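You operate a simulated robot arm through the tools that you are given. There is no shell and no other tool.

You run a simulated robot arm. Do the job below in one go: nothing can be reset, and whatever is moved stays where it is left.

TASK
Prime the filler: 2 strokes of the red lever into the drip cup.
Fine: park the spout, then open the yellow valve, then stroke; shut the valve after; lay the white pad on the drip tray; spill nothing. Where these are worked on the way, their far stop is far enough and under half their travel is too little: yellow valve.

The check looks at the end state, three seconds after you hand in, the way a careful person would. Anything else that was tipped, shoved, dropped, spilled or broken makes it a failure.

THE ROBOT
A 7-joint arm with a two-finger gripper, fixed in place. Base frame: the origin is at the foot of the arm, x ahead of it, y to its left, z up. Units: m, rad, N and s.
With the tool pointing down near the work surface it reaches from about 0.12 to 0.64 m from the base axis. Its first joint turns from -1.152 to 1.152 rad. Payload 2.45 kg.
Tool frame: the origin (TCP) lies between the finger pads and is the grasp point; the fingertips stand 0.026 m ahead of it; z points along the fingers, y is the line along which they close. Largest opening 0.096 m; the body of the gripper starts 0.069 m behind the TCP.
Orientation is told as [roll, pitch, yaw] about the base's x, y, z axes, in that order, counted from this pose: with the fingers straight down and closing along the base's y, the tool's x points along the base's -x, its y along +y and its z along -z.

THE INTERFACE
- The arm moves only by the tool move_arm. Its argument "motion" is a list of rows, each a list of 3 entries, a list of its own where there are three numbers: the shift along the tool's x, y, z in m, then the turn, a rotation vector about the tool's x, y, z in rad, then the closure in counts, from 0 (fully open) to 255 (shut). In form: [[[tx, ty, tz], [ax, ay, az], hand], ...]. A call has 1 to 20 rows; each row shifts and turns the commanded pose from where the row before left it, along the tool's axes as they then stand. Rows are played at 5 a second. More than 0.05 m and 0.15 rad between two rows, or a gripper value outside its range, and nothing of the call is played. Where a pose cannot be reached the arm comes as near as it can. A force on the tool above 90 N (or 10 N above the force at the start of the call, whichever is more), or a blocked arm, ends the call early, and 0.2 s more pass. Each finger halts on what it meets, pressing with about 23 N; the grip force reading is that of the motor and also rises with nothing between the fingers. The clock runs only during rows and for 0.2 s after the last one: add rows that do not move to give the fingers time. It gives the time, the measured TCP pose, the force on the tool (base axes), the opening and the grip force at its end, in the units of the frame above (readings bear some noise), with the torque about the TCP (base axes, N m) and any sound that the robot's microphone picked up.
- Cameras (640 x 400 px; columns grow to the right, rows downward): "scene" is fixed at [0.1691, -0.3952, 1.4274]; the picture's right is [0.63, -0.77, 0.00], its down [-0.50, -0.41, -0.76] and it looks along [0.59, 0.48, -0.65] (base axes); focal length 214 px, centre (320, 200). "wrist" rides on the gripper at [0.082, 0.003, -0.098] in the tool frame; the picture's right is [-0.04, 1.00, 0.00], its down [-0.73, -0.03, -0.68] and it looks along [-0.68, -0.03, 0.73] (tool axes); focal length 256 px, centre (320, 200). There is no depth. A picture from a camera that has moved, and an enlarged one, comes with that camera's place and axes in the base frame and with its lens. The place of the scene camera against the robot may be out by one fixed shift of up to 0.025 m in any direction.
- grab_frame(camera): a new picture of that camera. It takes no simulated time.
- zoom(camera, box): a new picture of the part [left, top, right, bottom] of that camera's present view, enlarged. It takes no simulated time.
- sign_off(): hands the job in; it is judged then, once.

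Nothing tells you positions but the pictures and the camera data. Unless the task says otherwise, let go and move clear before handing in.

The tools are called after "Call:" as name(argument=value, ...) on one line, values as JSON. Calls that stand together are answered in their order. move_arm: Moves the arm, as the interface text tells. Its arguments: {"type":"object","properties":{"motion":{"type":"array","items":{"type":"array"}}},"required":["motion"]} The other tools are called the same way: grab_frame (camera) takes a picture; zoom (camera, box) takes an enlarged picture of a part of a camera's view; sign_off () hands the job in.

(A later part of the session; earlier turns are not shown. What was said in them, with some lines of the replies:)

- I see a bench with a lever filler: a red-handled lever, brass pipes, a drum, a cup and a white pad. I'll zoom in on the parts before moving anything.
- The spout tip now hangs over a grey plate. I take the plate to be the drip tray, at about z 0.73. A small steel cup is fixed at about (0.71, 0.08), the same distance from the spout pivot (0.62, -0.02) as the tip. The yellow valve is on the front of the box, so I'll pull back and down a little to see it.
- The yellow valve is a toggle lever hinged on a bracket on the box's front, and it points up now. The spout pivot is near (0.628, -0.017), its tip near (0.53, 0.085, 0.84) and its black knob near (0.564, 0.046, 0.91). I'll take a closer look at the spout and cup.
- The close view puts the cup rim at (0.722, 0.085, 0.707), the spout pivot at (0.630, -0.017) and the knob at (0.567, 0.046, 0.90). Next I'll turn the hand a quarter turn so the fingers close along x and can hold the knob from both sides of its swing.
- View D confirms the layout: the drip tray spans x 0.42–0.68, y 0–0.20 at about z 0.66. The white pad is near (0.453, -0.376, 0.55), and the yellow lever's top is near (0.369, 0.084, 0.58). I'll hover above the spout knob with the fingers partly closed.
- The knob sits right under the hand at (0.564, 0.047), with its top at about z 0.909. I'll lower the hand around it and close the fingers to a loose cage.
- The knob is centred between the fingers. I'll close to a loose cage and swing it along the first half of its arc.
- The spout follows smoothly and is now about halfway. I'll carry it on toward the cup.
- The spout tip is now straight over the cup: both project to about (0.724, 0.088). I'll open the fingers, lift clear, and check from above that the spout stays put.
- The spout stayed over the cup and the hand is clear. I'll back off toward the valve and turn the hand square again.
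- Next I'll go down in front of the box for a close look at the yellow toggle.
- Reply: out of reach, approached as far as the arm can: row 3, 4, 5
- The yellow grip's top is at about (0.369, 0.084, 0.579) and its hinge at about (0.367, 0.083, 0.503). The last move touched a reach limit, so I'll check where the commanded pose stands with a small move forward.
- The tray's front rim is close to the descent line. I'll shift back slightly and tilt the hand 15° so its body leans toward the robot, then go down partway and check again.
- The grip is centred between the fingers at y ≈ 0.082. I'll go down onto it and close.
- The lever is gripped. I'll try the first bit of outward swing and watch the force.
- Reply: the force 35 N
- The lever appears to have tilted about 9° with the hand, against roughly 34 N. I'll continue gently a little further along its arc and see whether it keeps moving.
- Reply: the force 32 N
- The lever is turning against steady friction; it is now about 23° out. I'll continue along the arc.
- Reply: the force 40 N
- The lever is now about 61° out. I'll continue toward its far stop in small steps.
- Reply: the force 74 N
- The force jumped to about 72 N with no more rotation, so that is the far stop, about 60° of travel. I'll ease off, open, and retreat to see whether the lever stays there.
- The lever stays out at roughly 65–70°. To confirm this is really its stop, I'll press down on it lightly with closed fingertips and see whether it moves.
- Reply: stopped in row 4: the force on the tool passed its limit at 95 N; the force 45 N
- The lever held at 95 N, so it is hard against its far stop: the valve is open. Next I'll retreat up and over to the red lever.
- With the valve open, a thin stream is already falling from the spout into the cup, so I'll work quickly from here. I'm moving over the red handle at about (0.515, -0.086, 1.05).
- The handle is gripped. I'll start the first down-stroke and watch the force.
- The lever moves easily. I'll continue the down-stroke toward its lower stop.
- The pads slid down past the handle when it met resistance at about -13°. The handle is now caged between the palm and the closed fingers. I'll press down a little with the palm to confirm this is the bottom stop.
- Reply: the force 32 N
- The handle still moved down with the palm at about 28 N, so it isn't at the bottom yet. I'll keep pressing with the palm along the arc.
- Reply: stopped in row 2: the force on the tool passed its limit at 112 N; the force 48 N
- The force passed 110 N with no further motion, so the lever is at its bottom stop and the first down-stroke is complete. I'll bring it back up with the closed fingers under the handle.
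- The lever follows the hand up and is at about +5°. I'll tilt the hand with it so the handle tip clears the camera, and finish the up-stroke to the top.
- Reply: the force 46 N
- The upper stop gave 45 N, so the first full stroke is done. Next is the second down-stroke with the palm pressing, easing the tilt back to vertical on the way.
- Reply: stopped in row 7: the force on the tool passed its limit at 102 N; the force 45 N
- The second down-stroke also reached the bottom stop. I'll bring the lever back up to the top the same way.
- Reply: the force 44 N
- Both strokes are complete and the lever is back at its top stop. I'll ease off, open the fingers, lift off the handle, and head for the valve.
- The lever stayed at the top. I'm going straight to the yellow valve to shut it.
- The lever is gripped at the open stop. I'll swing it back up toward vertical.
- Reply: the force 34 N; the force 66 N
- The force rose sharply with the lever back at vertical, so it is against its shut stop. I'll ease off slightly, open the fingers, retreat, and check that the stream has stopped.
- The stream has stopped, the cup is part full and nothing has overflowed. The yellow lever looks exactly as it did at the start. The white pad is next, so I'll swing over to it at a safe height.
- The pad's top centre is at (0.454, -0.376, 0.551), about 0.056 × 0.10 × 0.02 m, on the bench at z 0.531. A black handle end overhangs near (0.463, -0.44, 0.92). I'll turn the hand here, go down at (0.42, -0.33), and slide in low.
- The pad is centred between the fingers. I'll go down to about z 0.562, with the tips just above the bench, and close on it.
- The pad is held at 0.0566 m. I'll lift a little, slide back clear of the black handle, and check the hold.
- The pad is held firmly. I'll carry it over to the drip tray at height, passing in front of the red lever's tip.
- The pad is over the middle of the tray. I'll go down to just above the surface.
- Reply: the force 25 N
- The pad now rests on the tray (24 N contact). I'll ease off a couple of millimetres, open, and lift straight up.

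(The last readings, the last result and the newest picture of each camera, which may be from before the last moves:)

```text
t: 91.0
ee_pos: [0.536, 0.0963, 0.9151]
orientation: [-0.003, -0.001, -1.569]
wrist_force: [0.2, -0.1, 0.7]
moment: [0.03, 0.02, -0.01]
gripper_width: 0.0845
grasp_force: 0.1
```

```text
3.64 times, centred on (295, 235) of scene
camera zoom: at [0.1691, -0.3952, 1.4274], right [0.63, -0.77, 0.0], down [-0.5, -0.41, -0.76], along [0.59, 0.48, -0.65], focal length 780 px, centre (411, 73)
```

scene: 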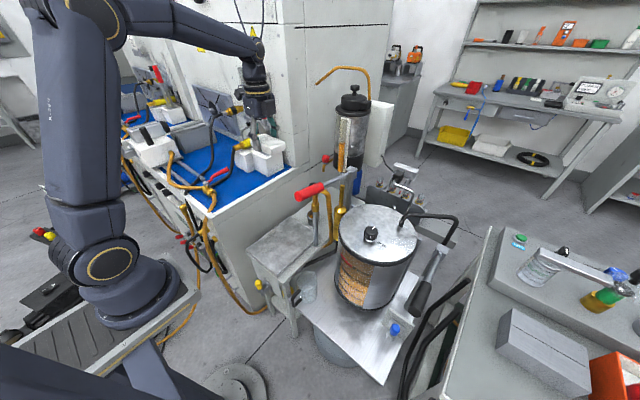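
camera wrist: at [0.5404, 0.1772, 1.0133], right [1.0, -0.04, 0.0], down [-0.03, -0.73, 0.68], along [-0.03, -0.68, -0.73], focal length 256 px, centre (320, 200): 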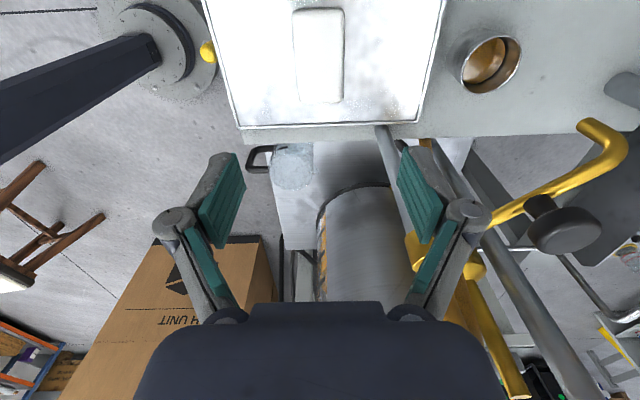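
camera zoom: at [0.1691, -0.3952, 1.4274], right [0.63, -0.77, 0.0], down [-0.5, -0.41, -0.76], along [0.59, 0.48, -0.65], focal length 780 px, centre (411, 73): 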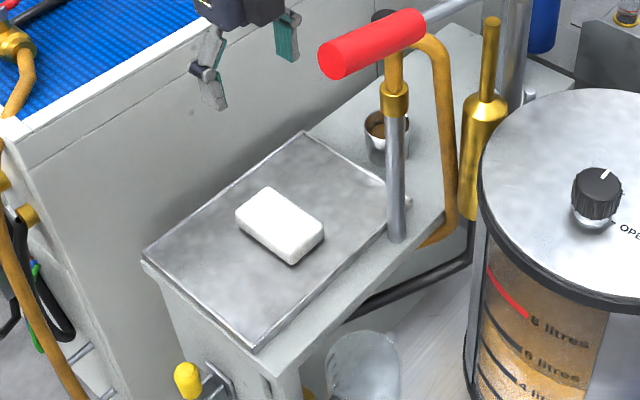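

The pad lies flat in the middle of the tray. I'll raise the hand and pull back clear, then inspect everything.

Call:
move_arm(motion=[[[0, 0, -0.045], [0, 0, 0], 30], [[0, 0, -0.045], [0, 0, 0], 30], [[0, 0, -0.045], [0, 0, 0], 30], [[0, 0, -0.045], [0, 0, 0], 0], [[0, 0, -0.045], [0, 0, 0], 0], [[0, -0.045, 0], [0, 0, 0], 0], [[0, -0.045, 0], [0, 0, 0], 0], [[0, 0, 0], [0, 0, -0.1428], 0], [[0, 0, 0], [0, 0, -0.1428], 0], [[0, 0, 0], [0, 0, -0.1428], 0], [[0, 0, 0], [0, 0, -0.1428], 0], [[0, 0, 0], [0, 0, -0.1428], 0], [[0, 0, 0], [0, 0, -0.1428], 0], [[0, 0, 0], [0, 0, -0.1428], 0], [[0, 0, 0], [0, 0, -0.1428], 0], [[0, 0, 0], [0, 0, -0.1428], 0], [[0, 0, 0], [0, 0, -0.1428], 0], [[0, 0, 0], [0, 0, -0.1428], 0], [[0, 0, 0], [0, 0, 0], 0]])

Call:
grab_frame(camera="wrist")

Call:
zoom(camera="wrist", box=[240, 90, 400, 230])

Call:
grab_frame(camera="scene")

Call:
zoom(camera="scene", box=[230, 160, 430, 310])

```text
t: 95.0
ee_pos: [0.4456, 0.0973, 1.1373]
orientation: [0.0, 0.001, 0.001]
wrist_force: [-0.1, -0.2, -0.2]
moment: [0.01, -0.02, 0.01]
gripper_width: 0.0958
grasp_force: 0.1
```

```text
taken
camera wrist: at [0.3658, 0.1005, 1.2364], right [0.04, 1.0, 0.0], down [0.73, -0.03, 0.68], along [0.68, -0.03, -0.74], focal length 256 px, centre (320, 200)
```

wrist: 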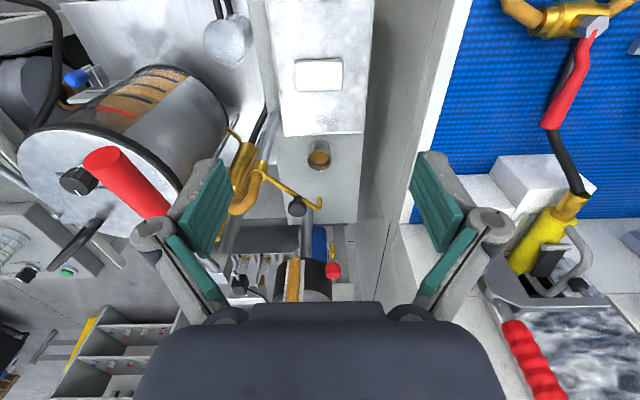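

```text
2.86 times, centred on (320, 160) of wrist
camera zoom: at [0.3658, 0.1005, 1.2364], right [0.04, 1.0, 0.0], down [0.73, -0.03, 0.68], along [0.68, -0.03, -0.74], focal length 731 px, centre (320, 314)
```

zoom: 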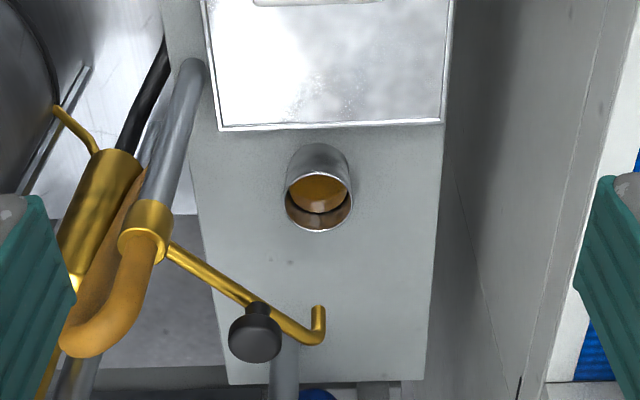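

```text
taken
```

scene: 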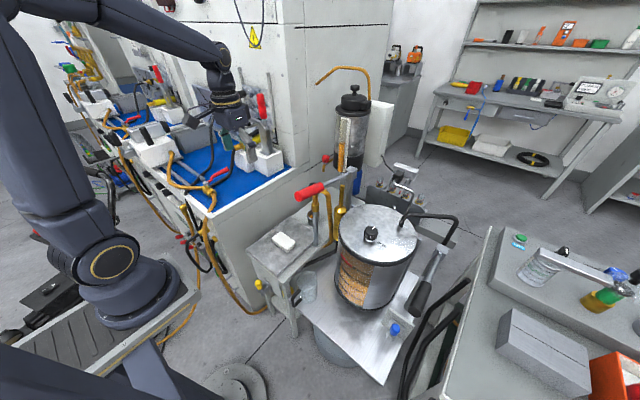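

```text
2.67 times, centred on (330, 235) of scene
camera zoom: at [0.1691, -0.3952, 1.4274], right [0.63, -0.77, 0.0], down [-0.5, -0.41, -0.76], along [0.59, 0.48, -0.65], focal length 572 px, centre (293, 107)
```

zoom: 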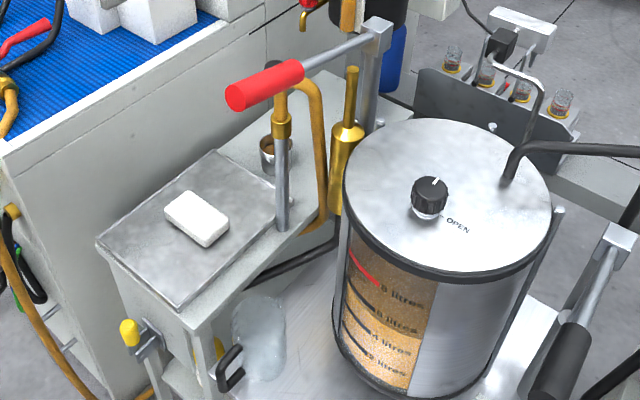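

Everything is in place:
- **Spout:** it is parked over the drip cup, which is part full with no overflow.
- **Red lever:** it made two full strokes and is back at its top stop.
- **Yellow valve:** it is shut and the stream has stopped.
- **White pad:** it lies flat on the drip tray.

The arm is clear with the fingers open, and I see no spills or disturbed items, so I'm handing in.

Call:
sign_off()

```text
The job is handed in.
```

The filler is primed: I gave the red lever two full strokes into the drip cup and handed the job in. I haven't been told how the check came out.

- **Spout:** I parked it over the small steel cup fixed on the stand, which I took to be the drip cup. It stayed there throughout.
- **Yellow valve:** I opened it to its far stop before stroking and shut it again right after. While it was open, a thin stream ran from the spout into the cup as well as the strokes; it stopped when the valve was shut.
- **Red lever:** Both strokes went to the bottom stop and back to the top. On the first down-stroke the fingers slipped partway, so I finished it with the palm without letting the lever back up.
- **White pad:** It lies flat near the middle of the framed plate on the stand, which I took to be the drip tray.
- **Spills:** I saw none. The cup is part full, nothing else was moved, and the arm is clear with the fingers open.
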